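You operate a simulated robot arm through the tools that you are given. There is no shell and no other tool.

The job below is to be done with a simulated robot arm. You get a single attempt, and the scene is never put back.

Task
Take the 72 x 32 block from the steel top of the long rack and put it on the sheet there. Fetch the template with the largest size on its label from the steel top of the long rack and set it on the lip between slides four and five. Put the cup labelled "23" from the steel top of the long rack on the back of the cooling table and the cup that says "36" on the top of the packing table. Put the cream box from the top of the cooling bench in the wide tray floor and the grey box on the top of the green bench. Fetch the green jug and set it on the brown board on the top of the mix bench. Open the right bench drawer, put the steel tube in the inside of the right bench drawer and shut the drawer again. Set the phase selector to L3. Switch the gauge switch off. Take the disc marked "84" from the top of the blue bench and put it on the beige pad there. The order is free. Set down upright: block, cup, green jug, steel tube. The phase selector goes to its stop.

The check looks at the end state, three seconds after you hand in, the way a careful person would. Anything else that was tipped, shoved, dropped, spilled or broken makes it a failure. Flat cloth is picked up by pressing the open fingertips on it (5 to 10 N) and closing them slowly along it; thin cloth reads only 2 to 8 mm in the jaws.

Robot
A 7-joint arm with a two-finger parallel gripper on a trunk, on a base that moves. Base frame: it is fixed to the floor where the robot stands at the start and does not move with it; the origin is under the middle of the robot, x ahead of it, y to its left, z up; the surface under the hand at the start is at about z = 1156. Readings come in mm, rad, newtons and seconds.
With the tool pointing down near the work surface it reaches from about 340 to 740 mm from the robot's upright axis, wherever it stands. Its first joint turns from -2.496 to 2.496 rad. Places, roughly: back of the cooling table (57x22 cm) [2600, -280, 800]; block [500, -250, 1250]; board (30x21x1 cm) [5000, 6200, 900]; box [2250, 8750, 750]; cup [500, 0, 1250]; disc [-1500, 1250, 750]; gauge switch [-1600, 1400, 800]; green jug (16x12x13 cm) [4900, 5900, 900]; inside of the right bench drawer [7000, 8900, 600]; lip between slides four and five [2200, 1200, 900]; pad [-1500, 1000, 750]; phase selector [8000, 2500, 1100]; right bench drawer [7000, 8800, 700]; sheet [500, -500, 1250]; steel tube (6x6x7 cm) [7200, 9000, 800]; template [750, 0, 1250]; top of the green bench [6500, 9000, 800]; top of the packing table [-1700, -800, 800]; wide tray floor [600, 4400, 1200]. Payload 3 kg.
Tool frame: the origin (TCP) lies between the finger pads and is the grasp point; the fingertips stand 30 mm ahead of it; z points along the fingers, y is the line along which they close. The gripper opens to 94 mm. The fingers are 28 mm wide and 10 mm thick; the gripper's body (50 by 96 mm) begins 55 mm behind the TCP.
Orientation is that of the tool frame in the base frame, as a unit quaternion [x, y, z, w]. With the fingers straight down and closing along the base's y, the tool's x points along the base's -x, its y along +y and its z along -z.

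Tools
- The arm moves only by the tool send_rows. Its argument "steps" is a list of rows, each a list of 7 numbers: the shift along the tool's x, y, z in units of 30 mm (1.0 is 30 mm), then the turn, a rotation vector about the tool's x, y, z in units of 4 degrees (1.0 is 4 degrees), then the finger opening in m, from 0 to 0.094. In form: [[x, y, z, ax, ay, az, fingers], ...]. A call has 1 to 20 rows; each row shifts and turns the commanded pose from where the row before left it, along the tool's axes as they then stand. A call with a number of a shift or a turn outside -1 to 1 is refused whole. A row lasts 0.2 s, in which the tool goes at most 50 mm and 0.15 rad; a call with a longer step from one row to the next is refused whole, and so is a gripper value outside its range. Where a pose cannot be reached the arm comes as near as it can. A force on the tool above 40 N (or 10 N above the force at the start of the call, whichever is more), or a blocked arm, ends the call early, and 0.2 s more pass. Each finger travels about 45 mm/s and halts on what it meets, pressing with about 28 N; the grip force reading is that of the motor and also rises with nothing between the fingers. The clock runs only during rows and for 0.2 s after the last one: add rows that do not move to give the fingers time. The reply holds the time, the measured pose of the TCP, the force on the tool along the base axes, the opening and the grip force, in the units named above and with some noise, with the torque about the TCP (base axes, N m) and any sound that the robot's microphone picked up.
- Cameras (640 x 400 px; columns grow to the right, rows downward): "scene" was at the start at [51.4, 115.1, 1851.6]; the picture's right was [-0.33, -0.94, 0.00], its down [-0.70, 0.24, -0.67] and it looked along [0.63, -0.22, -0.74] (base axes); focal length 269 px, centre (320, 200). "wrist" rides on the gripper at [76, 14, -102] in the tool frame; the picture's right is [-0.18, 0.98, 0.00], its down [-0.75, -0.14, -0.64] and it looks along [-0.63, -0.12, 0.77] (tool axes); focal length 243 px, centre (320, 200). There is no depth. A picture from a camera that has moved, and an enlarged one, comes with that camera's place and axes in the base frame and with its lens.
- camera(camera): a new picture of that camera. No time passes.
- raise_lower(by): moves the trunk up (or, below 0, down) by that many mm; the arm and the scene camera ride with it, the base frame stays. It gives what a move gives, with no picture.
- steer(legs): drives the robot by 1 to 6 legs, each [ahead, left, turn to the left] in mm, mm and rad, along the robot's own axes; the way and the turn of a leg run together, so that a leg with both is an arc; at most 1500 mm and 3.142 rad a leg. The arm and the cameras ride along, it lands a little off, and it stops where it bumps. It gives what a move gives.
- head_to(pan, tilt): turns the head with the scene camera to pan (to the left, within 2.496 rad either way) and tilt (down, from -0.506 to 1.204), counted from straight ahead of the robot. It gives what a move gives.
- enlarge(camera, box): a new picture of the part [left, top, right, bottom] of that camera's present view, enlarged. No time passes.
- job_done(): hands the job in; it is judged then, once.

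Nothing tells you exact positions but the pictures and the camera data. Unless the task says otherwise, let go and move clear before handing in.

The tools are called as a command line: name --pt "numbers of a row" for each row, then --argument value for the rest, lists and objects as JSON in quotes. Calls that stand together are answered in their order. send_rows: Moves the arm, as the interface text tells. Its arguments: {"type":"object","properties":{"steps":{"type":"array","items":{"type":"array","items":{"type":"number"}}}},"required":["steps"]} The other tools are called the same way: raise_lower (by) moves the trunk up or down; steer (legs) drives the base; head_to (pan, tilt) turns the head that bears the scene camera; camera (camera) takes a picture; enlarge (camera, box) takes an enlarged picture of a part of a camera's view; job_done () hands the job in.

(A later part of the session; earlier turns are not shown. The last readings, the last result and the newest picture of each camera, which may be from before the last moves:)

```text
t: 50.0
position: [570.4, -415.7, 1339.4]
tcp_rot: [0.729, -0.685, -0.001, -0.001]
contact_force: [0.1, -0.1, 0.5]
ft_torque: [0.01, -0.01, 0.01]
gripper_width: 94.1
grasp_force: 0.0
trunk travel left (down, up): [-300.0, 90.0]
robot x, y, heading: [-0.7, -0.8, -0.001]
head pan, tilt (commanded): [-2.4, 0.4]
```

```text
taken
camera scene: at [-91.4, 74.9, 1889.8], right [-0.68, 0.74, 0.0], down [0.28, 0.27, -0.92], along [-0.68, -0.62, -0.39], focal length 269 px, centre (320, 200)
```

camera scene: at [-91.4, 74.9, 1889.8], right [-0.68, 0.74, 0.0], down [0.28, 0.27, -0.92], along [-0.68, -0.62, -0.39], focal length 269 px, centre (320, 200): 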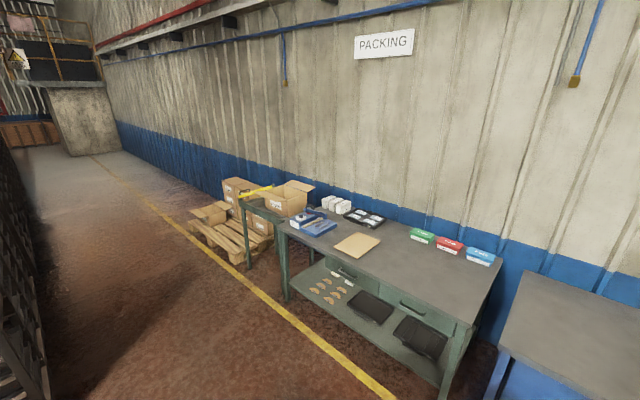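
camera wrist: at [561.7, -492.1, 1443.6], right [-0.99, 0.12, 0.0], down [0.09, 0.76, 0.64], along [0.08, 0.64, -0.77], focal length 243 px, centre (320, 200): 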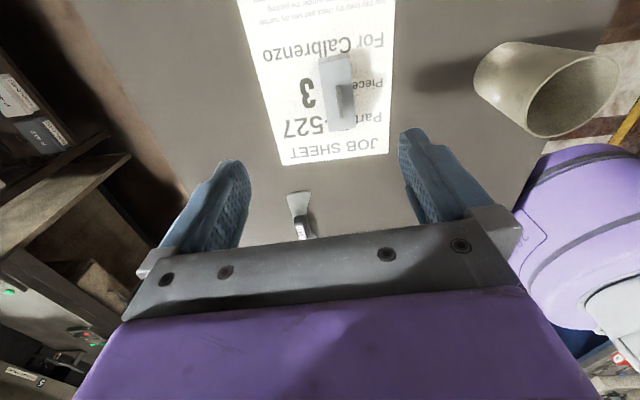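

I now have an overview: the rack runs along y, the machine with the hood is behind it, the benches are at my back, and there's a gap at y≈-1200 to pass round the steel top. Now I move over the R110 handle at about (629, -206).

send_rows --pt "-0.86 -0.3 0 0 0 0 0.094" --pt "-0.86 -0.3 0 0 0 0 0.094" --pt "-0.86 -0.3 0 0 0 0 0.094" --pt "-0.86 -0.3 0 0 0 0 0.094" --pt "-0.86 -0.3 0 0 0 0 0.06" --pt "-0.86 -0.3 0 0 0 0 0.06" --pt "-0.86 -0.3 0 0 0 0 0.06" --pt "-0.86 -0.3 0 0 0 0 0.06" --pt "0 0 1 0 0 0 0.06" --pt "0 0 1 0 0 0 0.06" --pt "0 0 1 0 0 0 0.06"

camera --camera "wrist"

head_to --pan -0.4 --tilt 0.8

camera --camera "scene"

```text
t: 52.4
position: [628.3, -204.4, 1248.0]
tcp_rot: [0.728, -0.685, 0.0, -0.001]
contact_force: [0.2, 0.3, -0.4]
ft_torque: [-0.02, -0.01, -0.01]
gripper_width: 60.1
grasp_force: 0.0
trunk travel left (down, up): [-300.0, 90.0]
robot x, y, heading: [-1.6, 0.7, 0.002]
head pan, tilt (commanded): [-2.4, 0.4]
```

```text
taken
camera wrist: at [619.4, -281.0, 1351.2], right [-0.99, 0.12, 0.0], down [0.1, 0.76, 0.64], along [0.08, 0.64, -0.77], focal length 243 px, centre (320, 200)
```

wrist: 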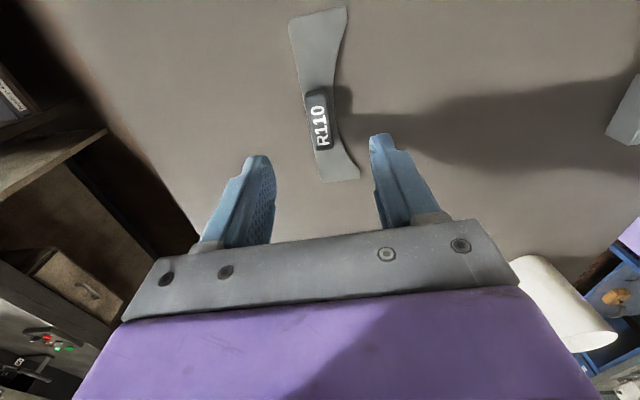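

```text
t: 54.4
position: [627.6, -203.5, 1249.9]
tcp_rot: [0.728, -0.686, -0.001, 0.0]
contact_force: [-0.2, -0.1, -0.1]
ft_torque: [-0.02, -0.01, 0.0]
gripper_width: 60.0
grasp_force: 0.1
trunk travel left (down, up): [-300.0, 90.0]
robot x, y, heading: [2.8, 3.2, 0.001]
head pan, tilt (commanded): [-0.4, 0.799]
```

```text
taken
camera scene: at [51.5, 108.8, 1854.2], right [-0.39, -0.92, 0.0], down [-0.66, 0.28, -0.7], along [0.64, -0.27, -0.72], focal length 269 px, centre (320, 200)
```

scene: 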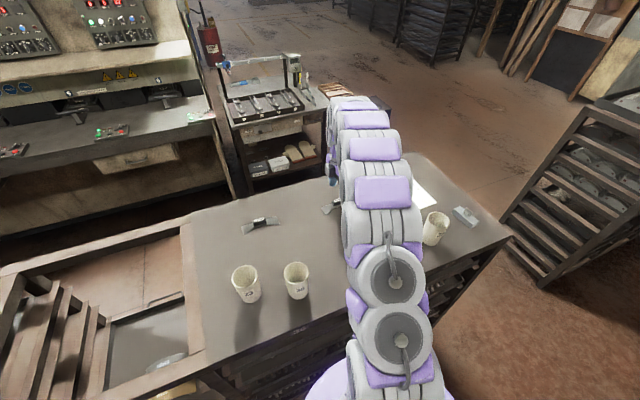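

The R110 handle is centred between the fingers. I'll lower until the tips are just above the plate and close on the handle.

send_rows --pt "0.22 0 0.7 0 0 0 0.06" --pt "0 0 0.7 0 0 0 0.06" --pt "0 0 0.5 0 0 0 0.06" --pt "0 0 0 0 0 0 0.0" --pt "0 0 0 0 0 0 0.0" --pt "0 0 0 0 0 0 0.0" --pt "0 0 0 0 0 0 0.0" --pt "0 0 0 0 0 0 0.0"

camera --camera "wrist"

```text
t: 56.2
position: [628.8, -210.2, 1190.7]
tcp_rot: [0.728, -0.685, -0.001, 0.0]
contact_force: [-0.1, -0.2, 0.1]
ft_torque: [-0.04, 0.02, 0.02]
gripper_width: 16.1
grasp_force: 28.4
trunk travel left (down, up): [-300.0, 90.0]
robot x, y, heading: [-1.4, -0.1, -0.0]
head pan, tilt (commanded): [-0.4, 0.799]
```

```text
taken
camera wrist: at [619.5, -288.2, 1294.6], right [-0.99, 0.12, 0.0], down [0.1, 0.76, 0.64], along [0.08, 0.64, -0.77], focal length 243 px, centre (320, 200)
```

wrist: 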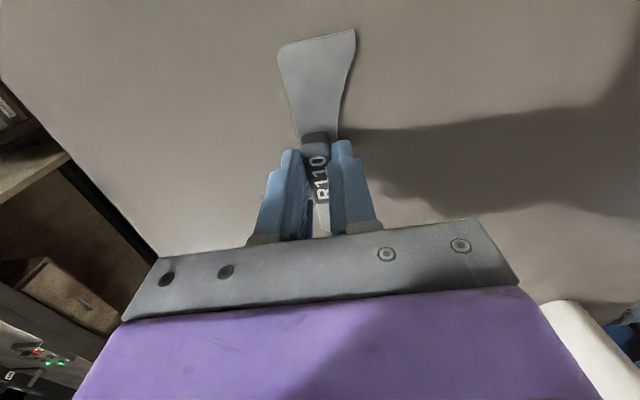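

The handle is gripped (16 mm). I'll lift gently.

send_rows --pt "0 0 -0.1 0 0 0 0.0" --pt "0 0 -0.2 0 0 0 0.0" --pt "0 0 -0.3 0 0 0 0.0" --pt "0 0 -0.4 0 0 0 0.0" --pt "0 0 -0.5 0 0 0 0.0" --pt "0 0 -0.5 0 0 0 0.0" --pt "0 0 -0.5 0 0 0 0.0" --pt "0 0 -0.5 0 0 0 0.0" --pt "0 0 -0.5 0 0 0 0.0" --pt "0 0 -0.5 0 0 0 0.0" --pt "0 0 -0.5 0 0 0 0.0"

camera --camera "wrist"

```text
t: 58.6
position: [627.6, -211.6, 1325.5]
tcp_rot: [0.729, -0.685, 0.0, -0.001]
contact_force: [-0.1, 0.6, -0.9]
ft_torque: [-0.01, 0.02, 0.02]
gripper_width: 16.0
grasp_force: 28.1
trunk travel left (down, up): [-300.0, 90.0]
robot x, y, heading: [-0.7, 2.4, 0.003]
head pan, tilt (commanded): [-0.4, 0.799]
```

```text
taken
camera wrist: at [619.5, -287.5, 1428.9], right [-0.99, 0.12, 0.0], down [0.09, 0.76, 0.64], along [0.08, 0.64, -0.77], focal length 243 px, centre (320, 200)
```

wrist: 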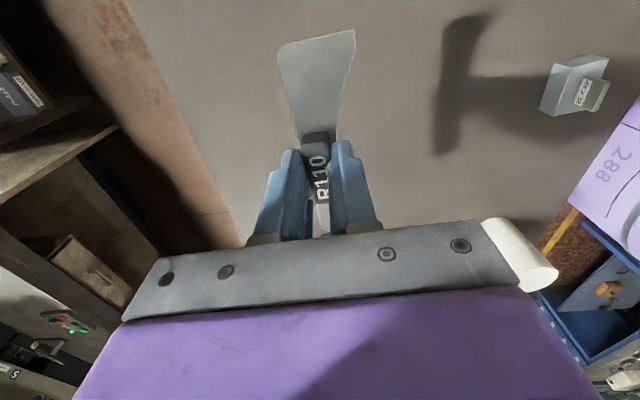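

The template hangs from the gripper. I'll retract and raise the arm for driving.

send_rows --pt "-0.2 0.2 -0.2 0 0 0 0.0" --pt "-0.4 0.35 -0.22 0 0 0 0.0" --pt "-0.55 0.48 -0.23 0 0 0 0.0" --pt "-0.55 0.48 -0.23 0 0 0 0.0" --pt "-0.55 0.48 -0.23 0 0 0 0.0" --pt "-0.55 0.48 -0.23 0 0 0 0.0" --pt "-0.55 0.48 -0.23 0 0 0 0.0" --pt "-0.55 0.48 -0.23 0 0 0 0.0" --pt "-0.55 0.48 -0.23 0 0 0 0.0" --pt "-0.55 0.48 -0.23 0 0 0 0.0" --pt "-0.55 0.48 -0.23 0 0 0 0.0" --pt "-0.55 0.48 -0.23 0 0 0 0.0" --pt "-0.55 0.48 -0.23 0 0 0 0.0" --pt "-0.55 0.48 -0.23 0 0 0 0.0" --pt "-0.3 0.25 -0.1 0 0 0 0.0"

head_to --pan -1.2 --tilt 1.0

camera --camera "scene"

head_to --pan -0.9 --tilt 0.5

camera --camera "scene"

```text
t: 61.8
position: [420.3, 3.3, 1424.3]
tcp_rot: [0.727, -0.686, 0.0, -0.001]
contact_force: [-0.5, 0.4, 0.4]
ft_torque: [0.0, 0.0, 0.0]
gripper_width: 16.3
grasp_force: 28.6
trunk travel left (down, up): [-300.0, 90.0]
robot x, y, heading: [-0.7, 1.0, -0.001]
head pan, tilt (commanded): [-0.4, 0.799]
```

```text
t: 62.9
position: [419.7, 3.7, 1425.0]
tcp_rot: [0.729, -0.685, 0.001, 0.0]
contact_force: [0.5, 0.0, -0.1]
ft_torque: [0.0, 0.03, 0.03]
gripper_width: 16.2
grasp_force: 28.0
trunk travel left (down, up): [-300.0, 90.0]
robot x, y, heading: [2.1, 0.2, 0.005]
head pan, tilt (commanded): [-1.201, 1.0]
```

```text
taken
camera scene: at [0.2, 77.5, 1839.1], right [-0.93, -0.36, 0.0], down [-0.31, 0.78, -0.54], along [0.19, -0.5, -0.84], focal length 269 px, centre (320, 200)
```

scene: 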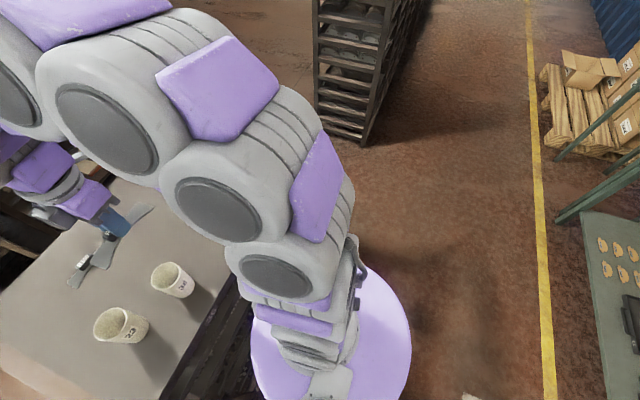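

```text
t: 63.8
position: [420.4, 3.2, 1424.8]
tcp_rot: [0.728, -0.685, 0.001, -0.001]
contact_force: [0.3, -0.1, -1.2]
ft_torque: [0.0, 0.04, -0.02]
gripper_width: 16.2
grasp_force: 28.2
trunk travel left (down, up): [-300.0, 90.0]
robot x, y, heading: [2.2, 1.2, 0.005]
head pan, tilt (commanded): [-0.901, 0.499]
```

```text
taken
camera scene: at [31.4, 71.1, 1880.1], right [-0.78, -0.62, 0.0], down [-0.3, 0.38, -0.88], along [0.54, -0.69, -0.48], focal length 269 px, centre (320, 200)
```

scene: 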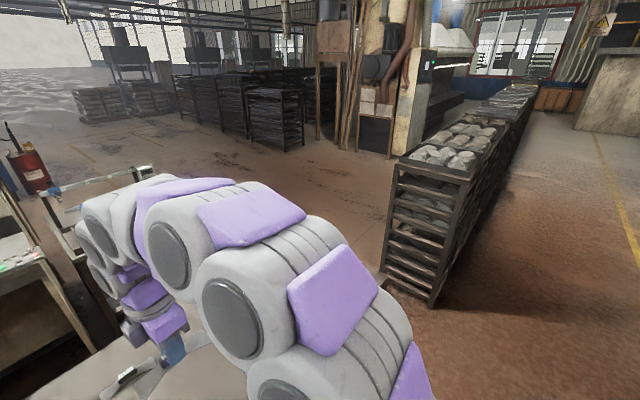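

Arm is tucked with the template above z≈1390. I'll strafe right to the gap at y≈-1200 and check the clearance there.

steer --legs '[[0, -1200, 0]]'

head_to --pan 0.0 --tilt 0.6

camera --camera "scene"

```text
t: 69.9
position: [415.4, -1203.3, 1425.3]
tcp_rot: [0.726, -0.688, 0.0, 0.0]
contact_force: [0.3, 0.0, -0.9]
ft_torque: [0.0, -0.02, 0.01]
gripper_width: 16.2
grasp_force: 27.8
trunk travel left (down, up): [-300.0, 90.0]
robot x, y, heading: [-5.0, -1201.3, -0.01]
head pan, tilt (commanded): [-0.901, 0.499]
```

```text
t: 71.1
position: [413.6, -1203.1, 1425.8]
tcp_rot: [0.725, -0.688, 0.001, 0.0]
contact_force: [0.7, 0.0, -1.2]
ft_torque: [0.01, 0.02, 0.03]
gripper_width: 16.2
grasp_force: 27.7
trunk travel left (down, up): [-300.0, 90.0]
robot x, y, heading: [-2.8, -1202.4, -0.008]
head pan, tilt (commanded): [0.0, 0.6]
```

```text
taken
camera scene: at [59.5, -1060.2, 1871.0], right [-0.01, -1.0, 0.0], down [-0.57, 0.0, -0.82], along [0.82, -0.01, -0.57], focal length 269 px, centre (320, 200)
```

scene: 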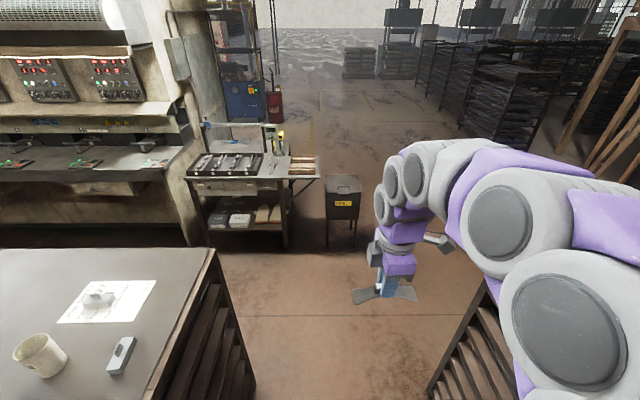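

The gap is clear. I drive through it to x≈1350 and then strafe left along the aisle in front of the machine.

steer --legs '[[1350, 0, 0.008], [0, 1400, 0]]'

head_to --pan 0.6 --tilt 0.5

camera --camera "scene"

```text
t: 84.5
position: [1801.8, 177.3, 1424.6]
tcp_rot: [0.722, -0.692, -0.001, 0.001]
contact_force: [-0.5, 0.0, -0.7]
ft_torque: [0.0, -0.02, 0.01]
gripper_width: 16.2
grasp_force: 28.0
trunk travel left (down, up): [-300.0, 90.0]
robot x, y, heading: [1383.4, 180.7, -0.021]
head pan, tilt (commanded): [0.0, 0.6]
```

```text
t: 85.5
position: [1801.9, 176.3, 1425.5]
tcp_rot: [0.722, -0.692, 0.001, 0.0]
contact_force: [-0.2, 0.0, -1.6]
ft_torque: [0.03, 0.0, -0.02]
gripper_width: 16.2
grasp_force: 27.7
trunk travel left (down, up): [-300.0, 90.0]
robot x, y, heading: [1379.4, 178.8, -0.015]
head pan, tilt (commanded): [0.6, 0.499]
```

```text
taken
camera scene: at [1436.8, 374.4, 1880.0], right [0.55, -0.84, 0.0], down [-0.4, -0.26, -0.88], along [0.73, 0.48, -0.48], focal length 269 px, centre (320, 200)
```

scene: 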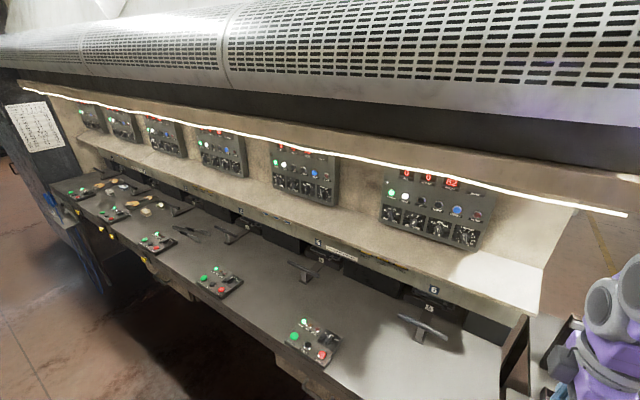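

The machine has six numbered slides. I'll zoom in to identify the lip between slides four and five.

enlarge --camera "scene" --box '[200, 180, 360, 300]'

enlarge --camera "scene" --box '[300, 220, 520, 380]'

enlarge --camera "scene" --box '[60, 140, 240, 280]'

```text
3.33 times, centred on (280, 240) of scene
camera zoom: at [1436.8, 374.4, 1880.0], right [0.55, -0.84, 0.0], down [-0.4, -0.26, -0.88], along [0.73, 0.48, -0.48], focal length 896 px, centre (453, 67)
```

zoom: 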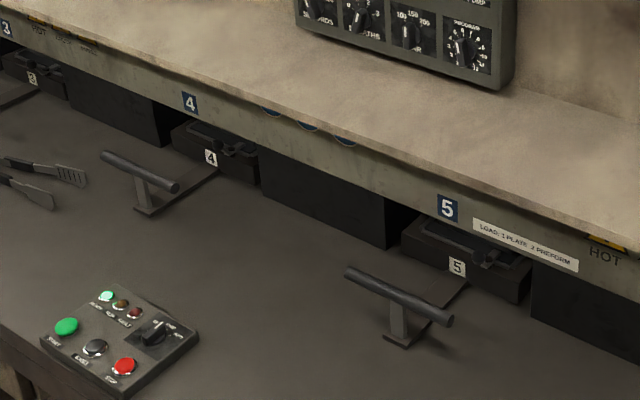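

```text
2.50 times, centred on (410, 300) of scene
camera zoom: at [1436.8, 374.4, 1880.0], right [0.55, -0.84, 0.0], down [-0.4, -0.26, -0.88], along [0.73, 0.48, -0.48], focal length 672 px, centre (95, -50)
```

zoom: 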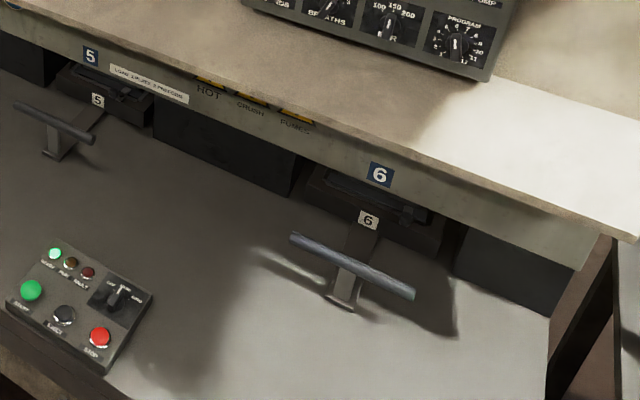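

```text
2.86 times, centred on (150, 210) of scene
camera zoom: at [1436.8, 374.4, 1880.0], right [0.55, -0.84, 0.0], down [-0.4, -0.26, -0.88], along [0.73, 0.48, -0.48], focal length 768 px, centre (806, 171)
```

zoom: 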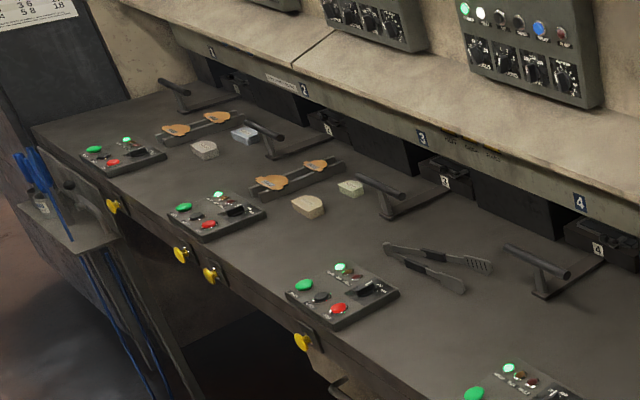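

The lip is the flat machine table in front of the numbered slides; slide 5 is at y≈970 and slide 4 at y≈1530, so the target is about (2170, 1250). I'll drive there and lower the trunk.

steer --legs '[[0, 1070, 0.015], [140, 0, 0]]'

head_to --pan 0.0 --tilt 0.75

camera --camera "scene"

camera --camera "wrist"

```text
t: 91.9
position: [1952.4, 1246.7, 1424.4]
tcp_rot: [0.728, -0.685, -0.001, -0.001]
contact_force: [0.3, 0.9, -1.2]
ft_torque: [0.01, 0.05, -0.01]
gripper_width: 16.0
grasp_force: 28.4
trunk travel left (down, up): [-300.0, 90.0]
robot x, y, heading: [1532.6, 1248.3, 0.002]
head pan, tilt (commanded): [0.6, 0.499]
```

```text
t: 92.9
position: [1950.5, 1249.4, 1425.5]
tcp_rot: [0.729, -0.685, 0.0, -0.001]
contact_force: [0.2, 0.0, -0.9]
ft_torque: [-0.02, -0.02, 0.0]
gripper_width: 16.2
grasp_force: 27.8
trunk travel left (down, up): [-300.0, 90.0]
robot x, y, heading: [1531.8, 1246.0, 0.001]
head pan, tilt (commanded): [0.0, 0.75]
```

```text
taken
camera scene: at [1589.6, 1388.4, 1858.3], right [0.0, -1.0, 0.0], down [-0.68, 0.0, -0.73], along [0.73, 0.0, -0.68], focal length 269 px, centre (320, 200)
```

scene: 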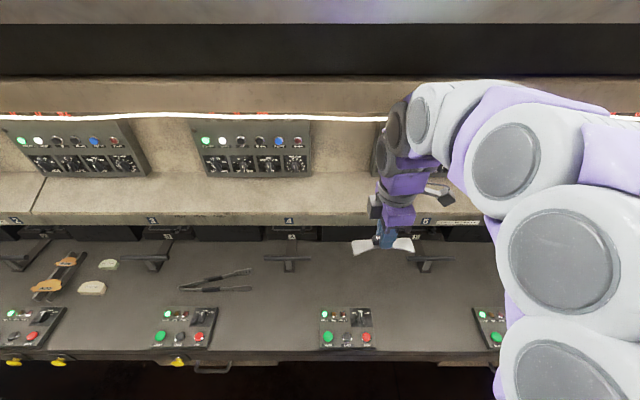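

```text
taken
camera wrist: at [1941.7, 1173.7, 1528.2], right [-0.99, 0.12, 0.0], down [0.09, 0.76, 0.64], along [0.08, 0.64, -0.77], focal length 243 px, centre (320, 200)
```

wrist: 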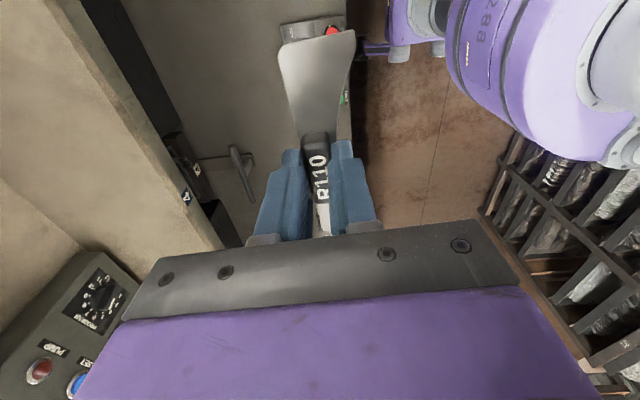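

Slides 4 and 5 are at y≈1520 and y≈936; the free lip between is centred at y≈1230, x≈2140. I'll lower the trunk and extend the arm.

raise_lower --by -240

send_rows --pt "0.05 -0.3 0 0 0 0 0.0" --pt "0.1 -0.5 0 0 0 0 0.0" --pt "0.1 -0.65 0 0 0 0 0.0" --pt "0.1 -0.65 0 0 0 0 0.0" --pt "0.1 -0.65 0 0 0 0 0.0" --pt "0.1 -0.65 0 0 0 0 0.0" --pt "0.1 -0.65 0 0 0 0 0.0" --pt "0.1 -0.65 0 0 0 0 0.0" --pt "0.1 -0.65 0 0 0 0 0.0" --pt "0.1 -0.65 0 0 0 0 0.0" --pt "0.1 -0.25 0 0 0 0 0.0"

camera --camera "scene"

camera --camera "wrist"

```text
t: 95.4
position: [1950.3, 1252.4, 1184.8]
tcp_rot: [0.728, -0.686, 0.001, -0.001]
contact_force: [-0.7, -0.1, -1.0]
ft_torque: [0.02, 0.01, 0.02]
gripper_width: 16.4
grasp_force: 28.3
trunk travel left (down, up): [-60.0, 330.0]
robot x, y, heading: [1532.0, 1248.4, 0.0]
head pan, tilt (commanded): [0.0, 0.75]
```

```text
t: 97.8
position: [2141.7, 1234.8, 1186.1]
tcp_rot: [0.729, -0.685, 0.001, -0.002]
contact_force: [-0.3, 0.5, -0.9]
ft_torque: [0.0, 0.0, -0.01]
gripper_width: 16.3
grasp_force: 26.8
trunk travel left (down, up): [-60.0, 330.0]
robot x, y, heading: [1533.5, 1246.6, 0.002]
head pan, tilt (commanded): [0.0, 0.75]
```

```text
taken
camera scene: at [1590.9, 1391.9, 1618.0], right [0.0, -1.0, 0.0], down [-0.68, 0.0, -0.73], along [0.73, 0.0, -0.68], focal length 269 px, centre (320, 200)
```

scene: 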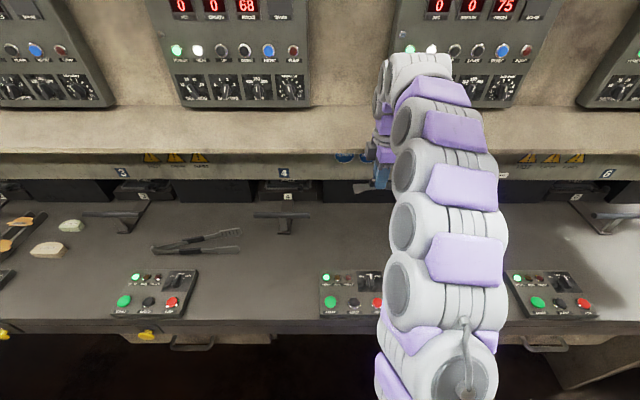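

```text
taken
camera wrist: at [2131.8, 1157.8, 1290.0], right [-0.99, 0.12, 0.0], down [0.09, 0.76, 0.64], along [0.08, 0.64, -0.77], focal length 243 px, centre (320, 200)
```

wrist: 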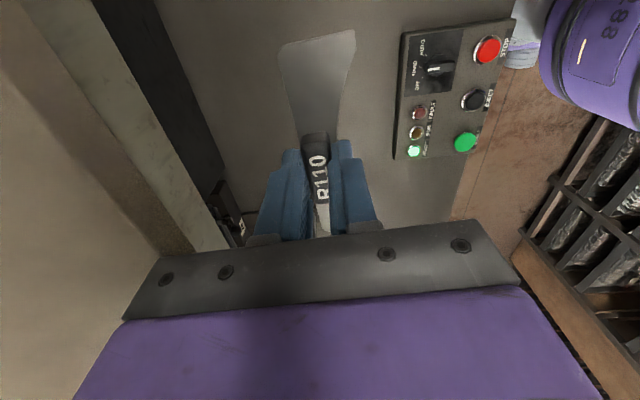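

The template is positioned above free lip area, clear of the control box. I'll lower it.

send_rows --pt "0 0 0.3 0 0 0 0.0" --pt "0 0 0.6 0 0 0 0.0" --pt "0 0 0.6 0 0 0 0.0" --pt "0 0 0.6 0 0 0 0.0" --pt "0 0 0.6 0 0 0 0.0" --pt "0 0 0.6 0 0 0 0.0" --pt "0 0 0.6 0 0 0 0.0" --pt "0 0 0.6 0 0 0 0.0" --pt "0 0 0.6 0 0 0 0.0" --pt "0 0 0.5 0 0 0 0.0"

camera --camera "wrist"

camera --camera "scene"

```text
t: 100.0
position: [2139.8, 1232.2, 1017.6]
tcp_rot: [0.728, -0.686, 0.0, 0.001]
contact_force: [0.0, 0.0, -0.1]
ft_torque: [0.03, 0.03, 0.02]
gripper_width: 16.3
grasp_force: 27.5
trunk travel left (down, up): [-60.0, 330.0]
robot x, y, heading: [1530.6, 1249.2, 0.002]
head pan, tilt (commanded): [0.0, 0.75]
```

```text
taken
camera wrist: at [2130.7, 1155.8, 1119.9], right [-0.99, 0.12, 0.0], down [0.09, 0.76, 0.64], along [0.08, 0.64, -0.77], focal length 243 px, centre (320, 200)
```

wrist: 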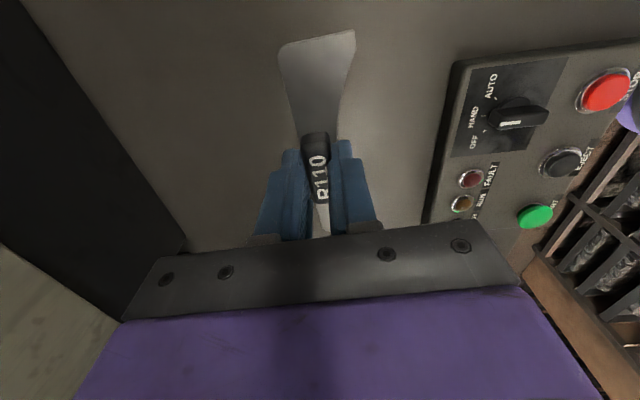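

```text
taken
camera scene: at [1591.2, 1391.5, 1618.0], right [0.0, -1.0, 0.0], down [-0.68, 0.0, -0.73], along [0.73, 0.0, -0.68], focal length 269 px, centre (320, 200)
```

scene: 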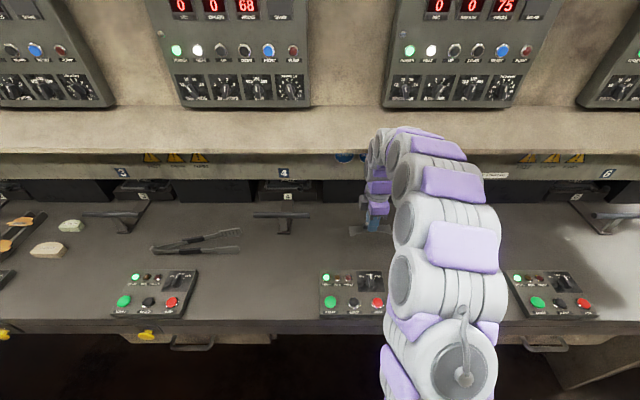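

send_rows --pt "0 0 0.4 0 0 0 0.0" --pt "0 0 0.4 0 0 0 0.0" --pt "0 0 0.4 0 0 0 0.0" --pt "0 0 0.3 0 0 0 0.0" --pt "0 0 0.2 0 0 0 0.0" --pt "0 0 0.1 0 0 0 0.0"

camera --camera "wrist"

```text
t: 101.4
position: [2139.2, 1233.3, 963.7]
tcp_rot: [0.729, -0.685, 0.0, -0.001]
contact_force: [1.2, 0.1, -0.9]
ft_torque: [0.03, 0.03, -0.01]
gripper_width: 16.1
grasp_force: 28.5
trunk travel left (down, up): [-60.0, 330.0]
robot x, y, heading: [1532.3, 1250.7, 0.005]
head pan, tilt (commanded): [0.0, 0.75]
```

```text
taken
camera wrist: at [2131.1, 1156.4, 1066.4], right [-0.99, 0.12, 0.0], down [0.09, 0.76, 0.64], along [0.08, 0.64, -0.77], focal length 243 px, centre (320, 200)
```

wrist: 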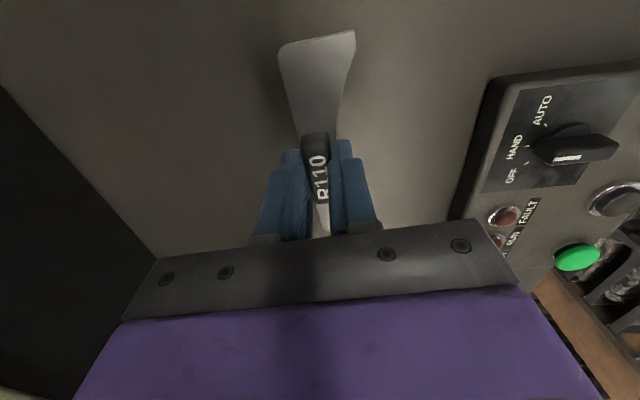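

send_rows --pt "0 0 0.2 0 0 0 0.0" --pt "0 0 0.2 0 0 0 0.0" --pt "0 0 0.1 0 0 0 0.0" --pt "0 0 0.1 0 0 0 0.0" --pt "0 0 0.1 0 0 0 0.0" --pt "0 0 0 0 0 0 0.0"

```text
t: 102.8
position: [2139.2, 1232.7, 941.9]
tcp_rot: [0.729, -0.685, 0.0, -0.001]
contact_force: [0.7, -0.1, -0.7]
ft_torque: [-0.01, -0.01, 0.0]
gripper_width: 16.0
grasp_force: 28.3
trunk travel left (down, up): [-60.0, 330.0]
robot x, y, heading: [1530.8, 1249.9, 0.0]
head pan, tilt (commanded): [0.0, 0.75]
```

send_rows --pt "0 0 0.1 0 0 0 0.0" --pt "0 0 0.1 0 0 0 0.0" --pt "0 0 0 0 0 0 0.0"

camera --camera "wrist"

```text
t: 103.6
position: [2140.0, 1232.5, 935.0]
tcp_rot: [0.728, -0.686, 0.0, 0.0]
contact_force: [-0.4, 0.6, -0.7]
ft_torque: [0.02, 0.0, -0.01]
gripper_width: 16.2
grasp_force: 28.1
trunk travel left (down, up): [-60.0, 330.0]
robot x, y, heading: [1532.1, 1247.5, -0.001]
head pan, tilt (commanded): [0.0, 0.75]
```

```text
taken
camera wrist: at [2130.5, 1156.5, 1039.2], right [-0.99, 0.12, 0.0], down [0.09, 0.76, 0.64], along [0.08, 0.64, -0.77], focal length 243 px, centre (320, 200)
```

wrist: 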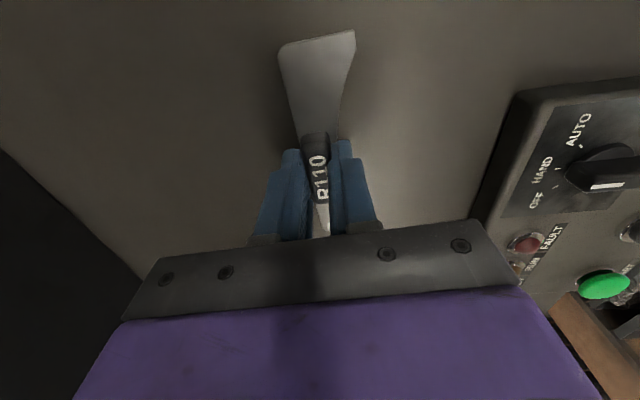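

send_rows --pt "0 0 0.1 0 0 0 0.0" --pt "0 0 0.1 0 0 0 0.0" --pt "0 0 0.1 0 0 0 0.0" --pt "0 0 0 0 0 0 0.0"

send_rows --pt "0 0 0.1 0 0 0 0.0" --pt "0 0 0.1 0 0 0 0.0" --pt "0 0 0 0 0 0 0.0"

send_rows --pt "0 0 0.1 0 0 0 0.0" --pt "0 0 0.1 0 0 0 0.0" --pt "0 0 0 0 0 0 0.0"

camera --camera "wrist"

```text
t: 104.4
position: [2140.8, 1232.9, 932.7]
tcp_rot: [0.728, -0.685, 0.004, -0.003]
contact_force: [-5.8, 1.2, 23.1]
ft_torque: [-0.03, 0.57, -0.02]
gripper_width: 16.4
grasp_force: 28.1
trunk travel left (down, up): [-60.0, 330.0]
robot x, y, heading: [1535.6, 1250.3, -0.0]
head pan, tilt (commanded): [0.0, 0.75]
stopped in row 3: the force on the tool passed its limit at 45 N (the readings are from after the stop); the commanded pose is now the measured one
```

```text
t: 104.8
position: [2142.5, 1232.6, 933.6]
tcp_rot: [0.728, -0.686, 0.007, -0.006]
contact_force: [-5.7, 1.3, 26.8]
ft_torque: [-0.04, 0.71, -0.07]
gripper_width: 16.5
grasp_force: 27.8
trunk travel left (down, up): [-60.0, 330.0]
robot x, y, heading: [1532.7, 1254.4, 0.003]
head pan, tilt (commanded): [0.0, 0.75]
stopped in row 2: the force on the tool passed its limit at 43 N (the readings are from after the stop); the commanded pose is now the measured one
```

```text
t: 105.2
position: [2144.2, 1233.8, 932.6]
tcp_rot: [0.728, -0.685, 0.008, -0.007]
contact_force: [-5.8, 0.6, 26.3]
ft_torque: [0.07, 0.84, 0.05]
gripper_width: 16.3
grasp_force: 27.9
trunk travel left (down, up): [-60.0, 330.0]
robot x, y, heading: [1535.8, 1250.1, 0.006]
head pan, tilt (commanded): [0.0, 0.75]
stopped in row 1: the force on the tool passed its limit at 44 N (the readings are from after the stop); the commanded pose is now the measured one
```

```text
taken
camera wrist: at [2131.7, 1156.5, 1036.8], right [-0.99, 0.12, -0.02], down [0.08, 0.76, 0.64], along [0.1, 0.64, -0.77], focal length 243 px, centre (320, 200)
```

wrist: 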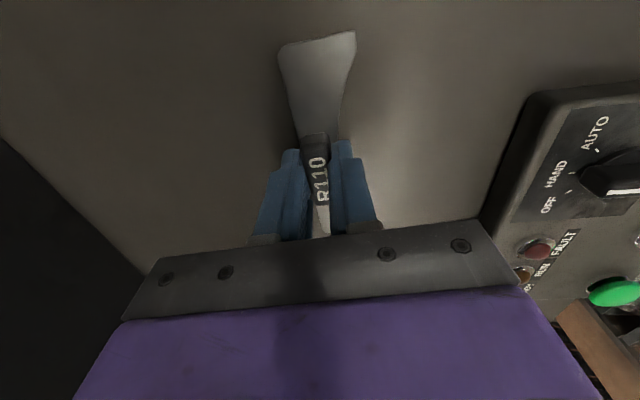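

The template is on the lip (contact at z≈933, force 26 N). I'll ease off the pressure before letting go.

send_rows --pt "0 0 -0.06 0 0 0 0.0" --pt "0 0 0 0 0 0 0.0"

```text
t: 105.8
position: [2142.9, 1231.9, 934.4]
tcp_rot: [0.728, -0.685, 0.007, -0.007]
contact_force: [-7.9, 0.1, 18.2]
ft_torque: [-0.25, 0.67, -0.07]
gripper_width: 16.0
grasp_force: 27.6
trunk travel left (down, up): [-60.0, 330.0]
robot x, y, heading: [1532.8, 1249.1, 0.005]
head pan, tilt (commanded): [0.0, 0.75]
```

send_rows --pt "0 0.06 -0.05 -0.29 0 0 0.0" --pt "0 0 0 0 0 0 0.0"

```text
t: 106.4
position: [2142.8, 1233.2, 934.4]
tcp_rot: [0.728, -0.685, 0.0, 0.001]
contact_force: [-0.1, 0.1, -1.0]
ft_torque: [-0.01, -0.02, -0.01]
gripper_width: 16.2
grasp_force: 27.9
trunk travel left (down, up): [-60.0, 330.0]
robot x, y, heading: [1529.3, 1252.1, -0.002]
head pan, tilt (commanded): [0.0, 0.75]
```

Now it rests with no load. Opening and rising.

send_rows --pt "0 0 0 0 0 0 0.02" --pt "0 0 0 0 0 0 0.03" --pt "0 0 0 0 0 0 0.04" --pt "0 0 0 0 0 0 0.04" --pt "0 0 -0.2 0 0 0 0.04" --pt "0 0 -0.5 0 0 0 0.04" --pt "0 0 -1 0 0 0 0.04" --pt "0 0 -1 0 0 0 0.04" --pt "0 0 -1 0 0 0 0.06" --pt "0 0 -1 0 0 0 0.06"

camera --camera "wrist"

```text
t: 108.6
position: [2142.4, 1230.0, 1075.6]
tcp_rot: [0.727, -0.686, 0.0, 0.001]
contact_force: [0.2, -0.2, -0.8]
ft_torque: [0.0, 0.0, 0.0]
gripper_width: 59.8
grasp_force: 0.0
trunk travel left (down, up): [-60.0, 330.0]
robot x, y, heading: [1535.8, 1246.8, 0.002]
head pan, tilt (commanded): [0.0, 0.75]
```

```text
taken
camera wrist: at [2133.7, 1154.3, 1178.6], right [-0.99, 0.12, 0.0], down [0.1, 0.76, 0.64], along [0.08, 0.64, -0.77], focal length 243 px, centre (320, 200)
```

wrist: 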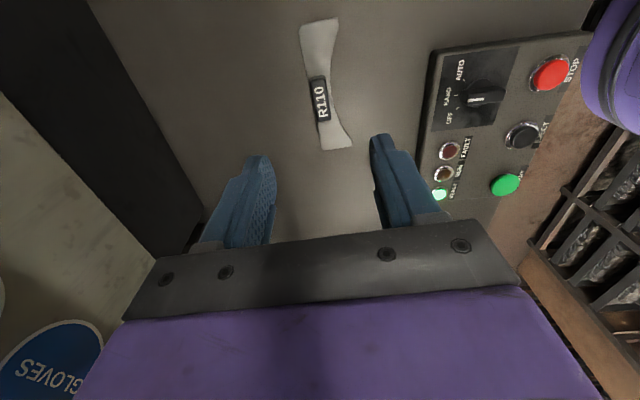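

The R110 template lies flat on the lip between slides 4 and 5. Next the cups; I'll look at the cooling table from here and the rack behind me.

head_to --pan -1.0 --tilt 0.5

camera --camera "scene"

head_to --pan -2.2 --tilt 0.5

camera --camera "scene"

```text
t: 109.9
position: [2143.6, 1230.6, 1074.4]
tcp_rot: [0.728, -0.685, 0.0, 0.001]
contact_force: [-0.1, 0.1, -0.3]
ft_torque: [0.02, -0.03, 0.01]
gripper_width: 60.1
grasp_force: 0.1
trunk travel left (down, up): [-60.0, 330.0]
robot x, y, heading: [1533.1, 1248.8, 0.002]
head pan, tilt (commanded): [-1.0, 0.499]
```

```text
taken
camera scene: at [1558.0, 1315.0, 1640.1], right [-0.84, -0.54, 0.0], down [-0.26, 0.4, -0.88], along [0.47, -0.74, -0.48], focal length 269 px, centre (320, 200)
```

scene: 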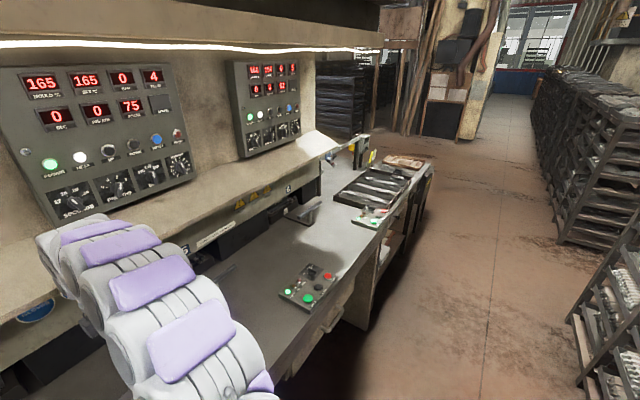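

```text
t: 111.3
position: [2142.7, 1230.5, 1073.4]
tcp_rot: [0.728, -0.685, 0.001, 0.001]
contact_force: [0.0, 0.3, 0.0]
ft_torque: [-0.03, 0.0, 0.02]
gripper_width: 60.0
grasp_force: 0.0
trunk travel left (down, up): [-60.0, 330.0]
robot x, y, heading: [1533.1, 1248.8, 0.005]
head pan, tilt (commanded): [-2.201, 0.499]
```

```text
taken
camera scene: at [1455.2, 1317.8, 1640.4], right [-0.81, 0.59, 0.0], down [0.28, 0.39, -0.88], along [-0.52, -0.71, -0.48], focal length 269 px, centre (320, 200)
```

scene: 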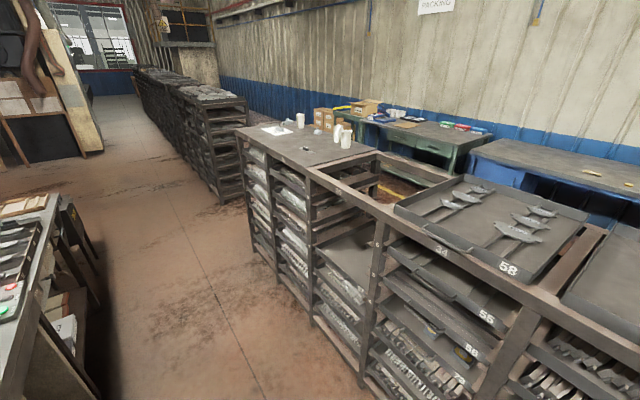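

The cups are reachable from this side of the rack too. I'll raise the trunk, retract the arm, and look at my base to gauge its size.

raise_lower --by 240

send_rows --pt "0 0.5 -0.2 0 0 0 0.094" --pt "0 0.9 -0.3 0 0 0 0.094" --pt "0 0.9 -0.3 0 0 0 0.094" --pt "0 0.9 -0.3 0 0 0 0.094" --pt "0 0.9 -0.3 0 0 0 0.094" --pt "0 0.9 -0.3 0 0 0 0.094" --pt "0 0.9 -0.3 0 0 0 0.094" --pt "0 0.9 -0.3 0 0 0 0.094"

head_to --pan 1.6 --tilt 1.2

camera --camera "scene"

```text
t: 113.8
position: [2137.6, 1230.2, 1305.1]
tcp_rot: [0.728, -0.686, -0.005, 0.006]
contact_force: [-0.9, 0.3, 0.4]
ft_torque: [-0.02, 0.01, 0.03]
gripper_width: 60.1
grasp_force: 0.1
trunk travel left (down, up): [-300.0, 90.0]
robot x, y, heading: [1530.0, 1246.6, -0.003]
head pan, tilt (commanded): [-2.201, 0.499]
```

```text
t: 115.6
position: [1877.4, 1210.4, 1386.4]
tcp_rot: [0.747, -0.663, 0.053, -0.022]
contact_force: [5.3, -2.5, 4.3]
ft_torque: [0.3, 0.45, -0.05]
gripper_width: 94.0
grasp_force: 0.1
trunk travel left (down, up): [-300.0, 90.0]
robot x, y, heading: [1550.7, 1260.7, -0.033]
head pan, tilt (commanded): [-2.201, 0.499]
stopped in row 8: the force on the tool passed its limit at 120 N (the readings are from after the stop); the commanded pose is now the measured one
```

```text
t: 118.7
position: [1810.3, 1211.0, 1352.2]
tcp_rot: [0.744, -0.667, -0.024, 0.021]
contact_force: [0.6, 1.1, 0.6]
ft_torque: [-0.03, 0.02, 0.03]
gripper_width: 93.9
grasp_force: 0.0
trunk travel left (down, up): [-300.0, 90.0]
robot x, y, heading: [1530.1, 1247.6, -0.003]
head pan, tilt (commanded): [1.6, 1.201]
```

```text
taken
camera scene: at [1504.7, 1439.2, 1827.4], right [1.0, 0.03, 0.0], down [0.02, -0.93, -0.37], along [-0.01, 0.37, -0.93], focal length 269 px, centre (320, 200)
```

scene: 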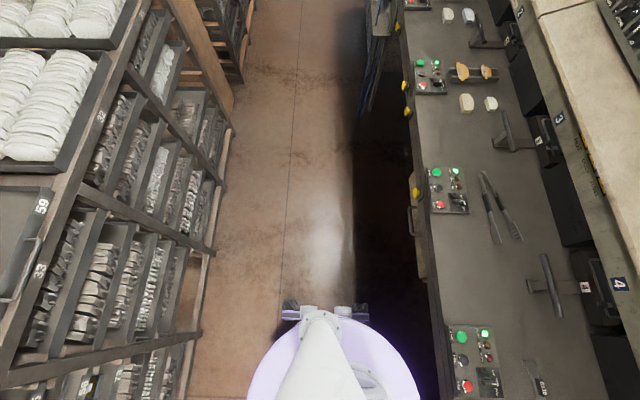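

The arm seems to have touched the hood's underside while rising (force spike), so I'll check the surroundings before going on.

head_to --pan 0.0 --tilt 0.3

camera --camera "scene"

head_to --pan -0.2 --tilt 0.8

camera --camera "scene"

camera --camera "wrist"

```text
t: 120.4
position: [1810.3, 1213.5, 1351.8]
tcp_rot: [0.744, -0.667, -0.024, 0.021]
contact_force: [-0.2, 0.4, 0.1]
ft_torque: [0.03, 0.0, 0.0]
gripper_width: 94.1
grasp_force: 0.0
trunk travel left (down, up): [-300.0, 90.0]
robot x, y, heading: [1531.4, 1249.3, -0.008]
head pan, tilt (commanded): [0.0, 0.3]
```

```text
taken
camera scene: at [1599.6, 1388.2, 1898.7], right [0.0, -1.0, 0.0], down [-0.3, 0.0, -0.95], along [0.95, 0.0, -0.3], focal length 269 px, centre (320, 200)
```

scene: 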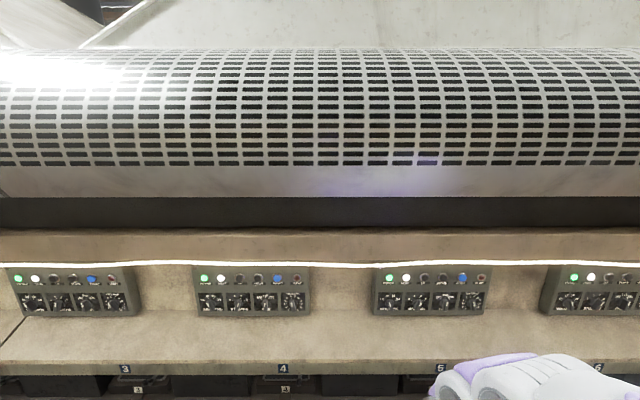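

```text
t: 121.3
position: [1809.6, 1215.8, 1353.1]
tcp_rot: [0.744, -0.667, -0.023, 0.022]
contact_force: [-0.8, 0.1, 0.0]
ft_torque: [-0.01, -0.02, -0.01]
gripper_width: 94.0
grasp_force: 0.0
trunk travel left (down, up): [-300.0, 90.0]
robot x, y, heading: [1535.6, 1251.2, -0.001]
head pan, tilt (commanded): [-0.201, 0.799]
```

```text
taken
camera scene: at [1585.3, 1375.3, 1854.3], right [-0.2, -0.98, 0.0], down [-0.7, 0.15, -0.7], along [0.68, -0.14, -0.72], focal length 269 px, centre (320, 200)
```

scene: 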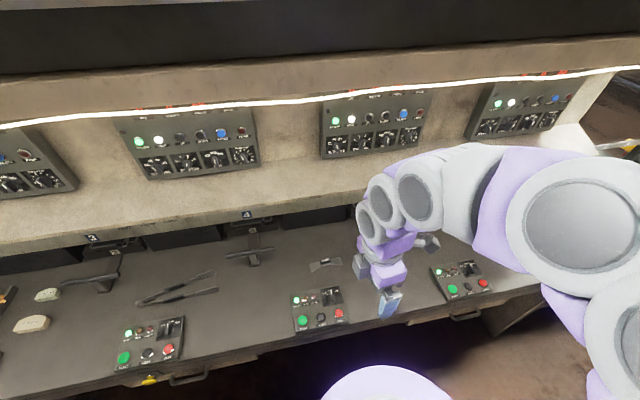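

```text
taken
camera wrist: at [1811.5, 1139.7, 1456.5], right [-0.99, 0.08, 0.06], down [0.1, 0.77, 0.64], along [0.0, 0.64, -0.77], focal length 243 px, centre (320, 200)
```

wrist: 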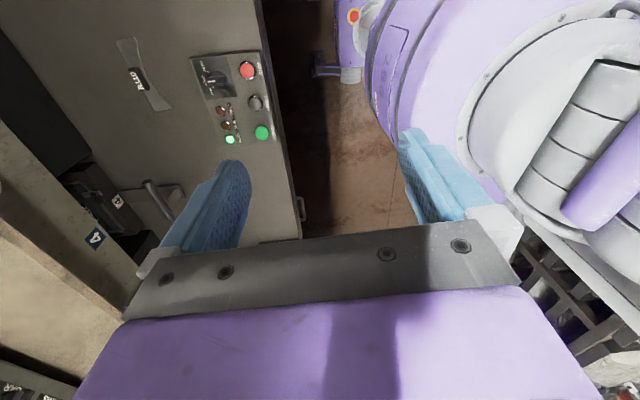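

All is intact; the template is still in place. I'll level the gripper and bring the hand to a safe carrying pose.

send_rows --pt "0 0 0 0.91 0.09 0.69 0.094" --pt "-0.14 -0.58 0 0 0 0 0.094" --pt "-0.14 -0.58 0 0 0 0 0.094" --pt "-0.14 -0.58 -0.3 0 0 0 0.094" --pt "-0.14 -0.58 -0.4 0 0 0 0.094" --pt "-0.14 -0.58 -0.4 0 0 0 0.094" --pt "-0.14 -0.58 -0.4 0 0 0 0.094" --pt "-0.14 -0.58 -0.5 0 0 0 0.094" --pt "-0.14 -0.58 -0.4 0 0 0 0.094"

camera --camera "scene"

```text
t: 123.3
position: [1949.1, 1260.8, 1425.3]
tcp_rot: [0.728, -0.685, 0.0, 0.003]
contact_force: [0.2, -0.4, -0.4]
ft_torque: [-0.02, -0.02, -0.01]
gripper_width: 94.1
grasp_force: 0.1
trunk travel left (down, up): [-300.0, 90.0]
robot x, y, heading: [1528.9, 1254.1, -0.005]
head pan, tilt (commanded): [-0.201, 0.799]
```

```text
taken
camera scene: at [1587.6, 1376.2, 1854.1], right [-0.2, -0.98, 0.0], down [-0.7, 0.15, -0.7], along [0.68, -0.14, -0.72], focal length 269 px, centre (320, 200)
```

scene: 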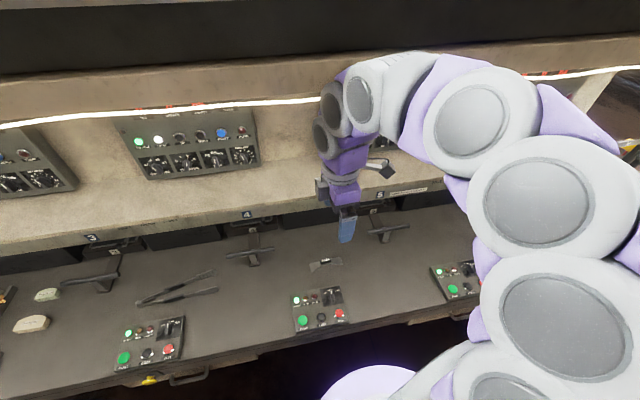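

Now I back off, go along the aisle to y≈150 and turn to face the steel top from this side to fetch cup 23.

steer --legs '[[-180, 0, 0], [0, -1100, 0], [0, 0, 3.14]]'

head_to --pan 0.0 --tilt 0.8

camera --camera "scene"

```text
t: 137.4
position: [937.8, 134.5, 1424.5]
tcp_rot: [0.698, 0.716, 0.002, -0.001]
contact_force: [0.1, 0.9, -0.9]
ft_torque: [0.0, -0.01, 0.02]
gripper_width: 94.0
grasp_force: 0.1
trunk travel left (down, up): [-300.0, 90.0]
robot x, y, heading: [1354.1, 128.8, 3.103]
head pan, tilt (commanded): [-0.201, 0.799]
```

```text
t: 138.1
position: [937.8, 136.4, 1425.6]
tcp_rot: [0.699, 0.715, 0.001, -0.001]
contact_force: [-0.9, 0.9, -0.8]
ft_torque: [0.0, 0.0, 0.0]
gripper_width: 93.9
grasp_force: 0.0
trunk travel left (down, up): [-300.0, 90.0]
robot x, y, heading: [1350.8, 133.9, 3.102]
head pan, tilt (commanded): [0.0, 0.799]
```

```text
taken
camera scene: at [1296.6, -5.8, 1854.2], right [0.04, 1.0, 0.0], down [0.72, -0.03, -0.7], along [-0.7, 0.03, -0.72], focal length 269 px, centre (320, 200)
```

scene: 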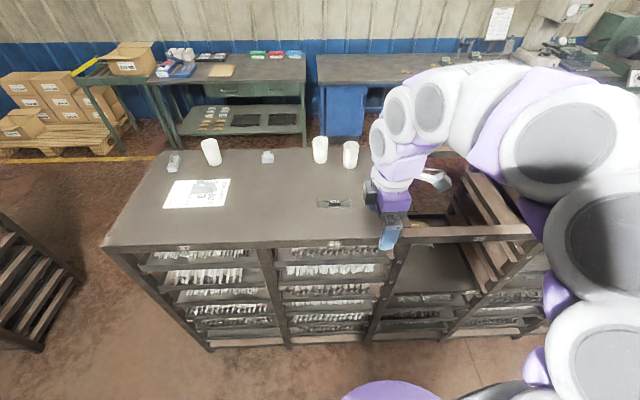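

Facing the steel top now; I'll zoom on the sheet and the cups.

enlarge --camera "scene" --box '[150, 130, 290, 220]'

enlarge --camera "scene" --box '[290, 125, 390, 215]'

```text
4.44 times, centred on (220, 175) of scene
camera zoom: at [1296.6, -5.8, 1854.2], right [0.04, 1.0, 0.0], down [0.72, -0.03, -0.7], along [-0.7, 0.03, -0.72], focal length 1195 px, centre (764, 311)
```

zoom: 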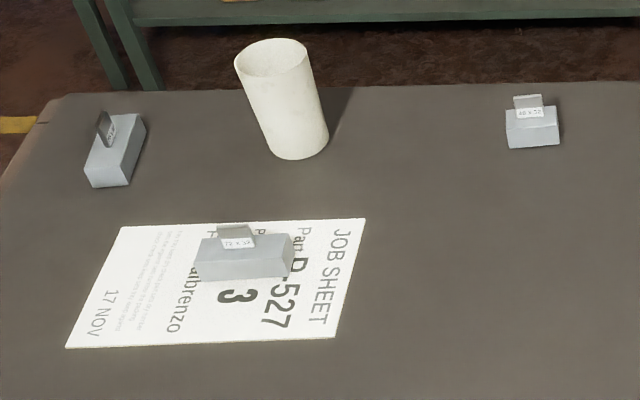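

```text
4.44 times, centred on (340, 170) of scene
camera zoom: at [1296.6, -5.8, 1854.2], right [0.04, 1.0, 0.0], down [0.72, -0.03, -0.7], along [-0.7, 0.03, -0.72], focal length 1195 px, centre (231, 333)
```

zoom: 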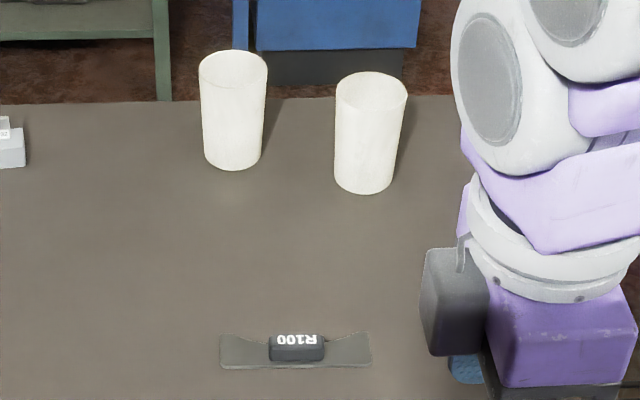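

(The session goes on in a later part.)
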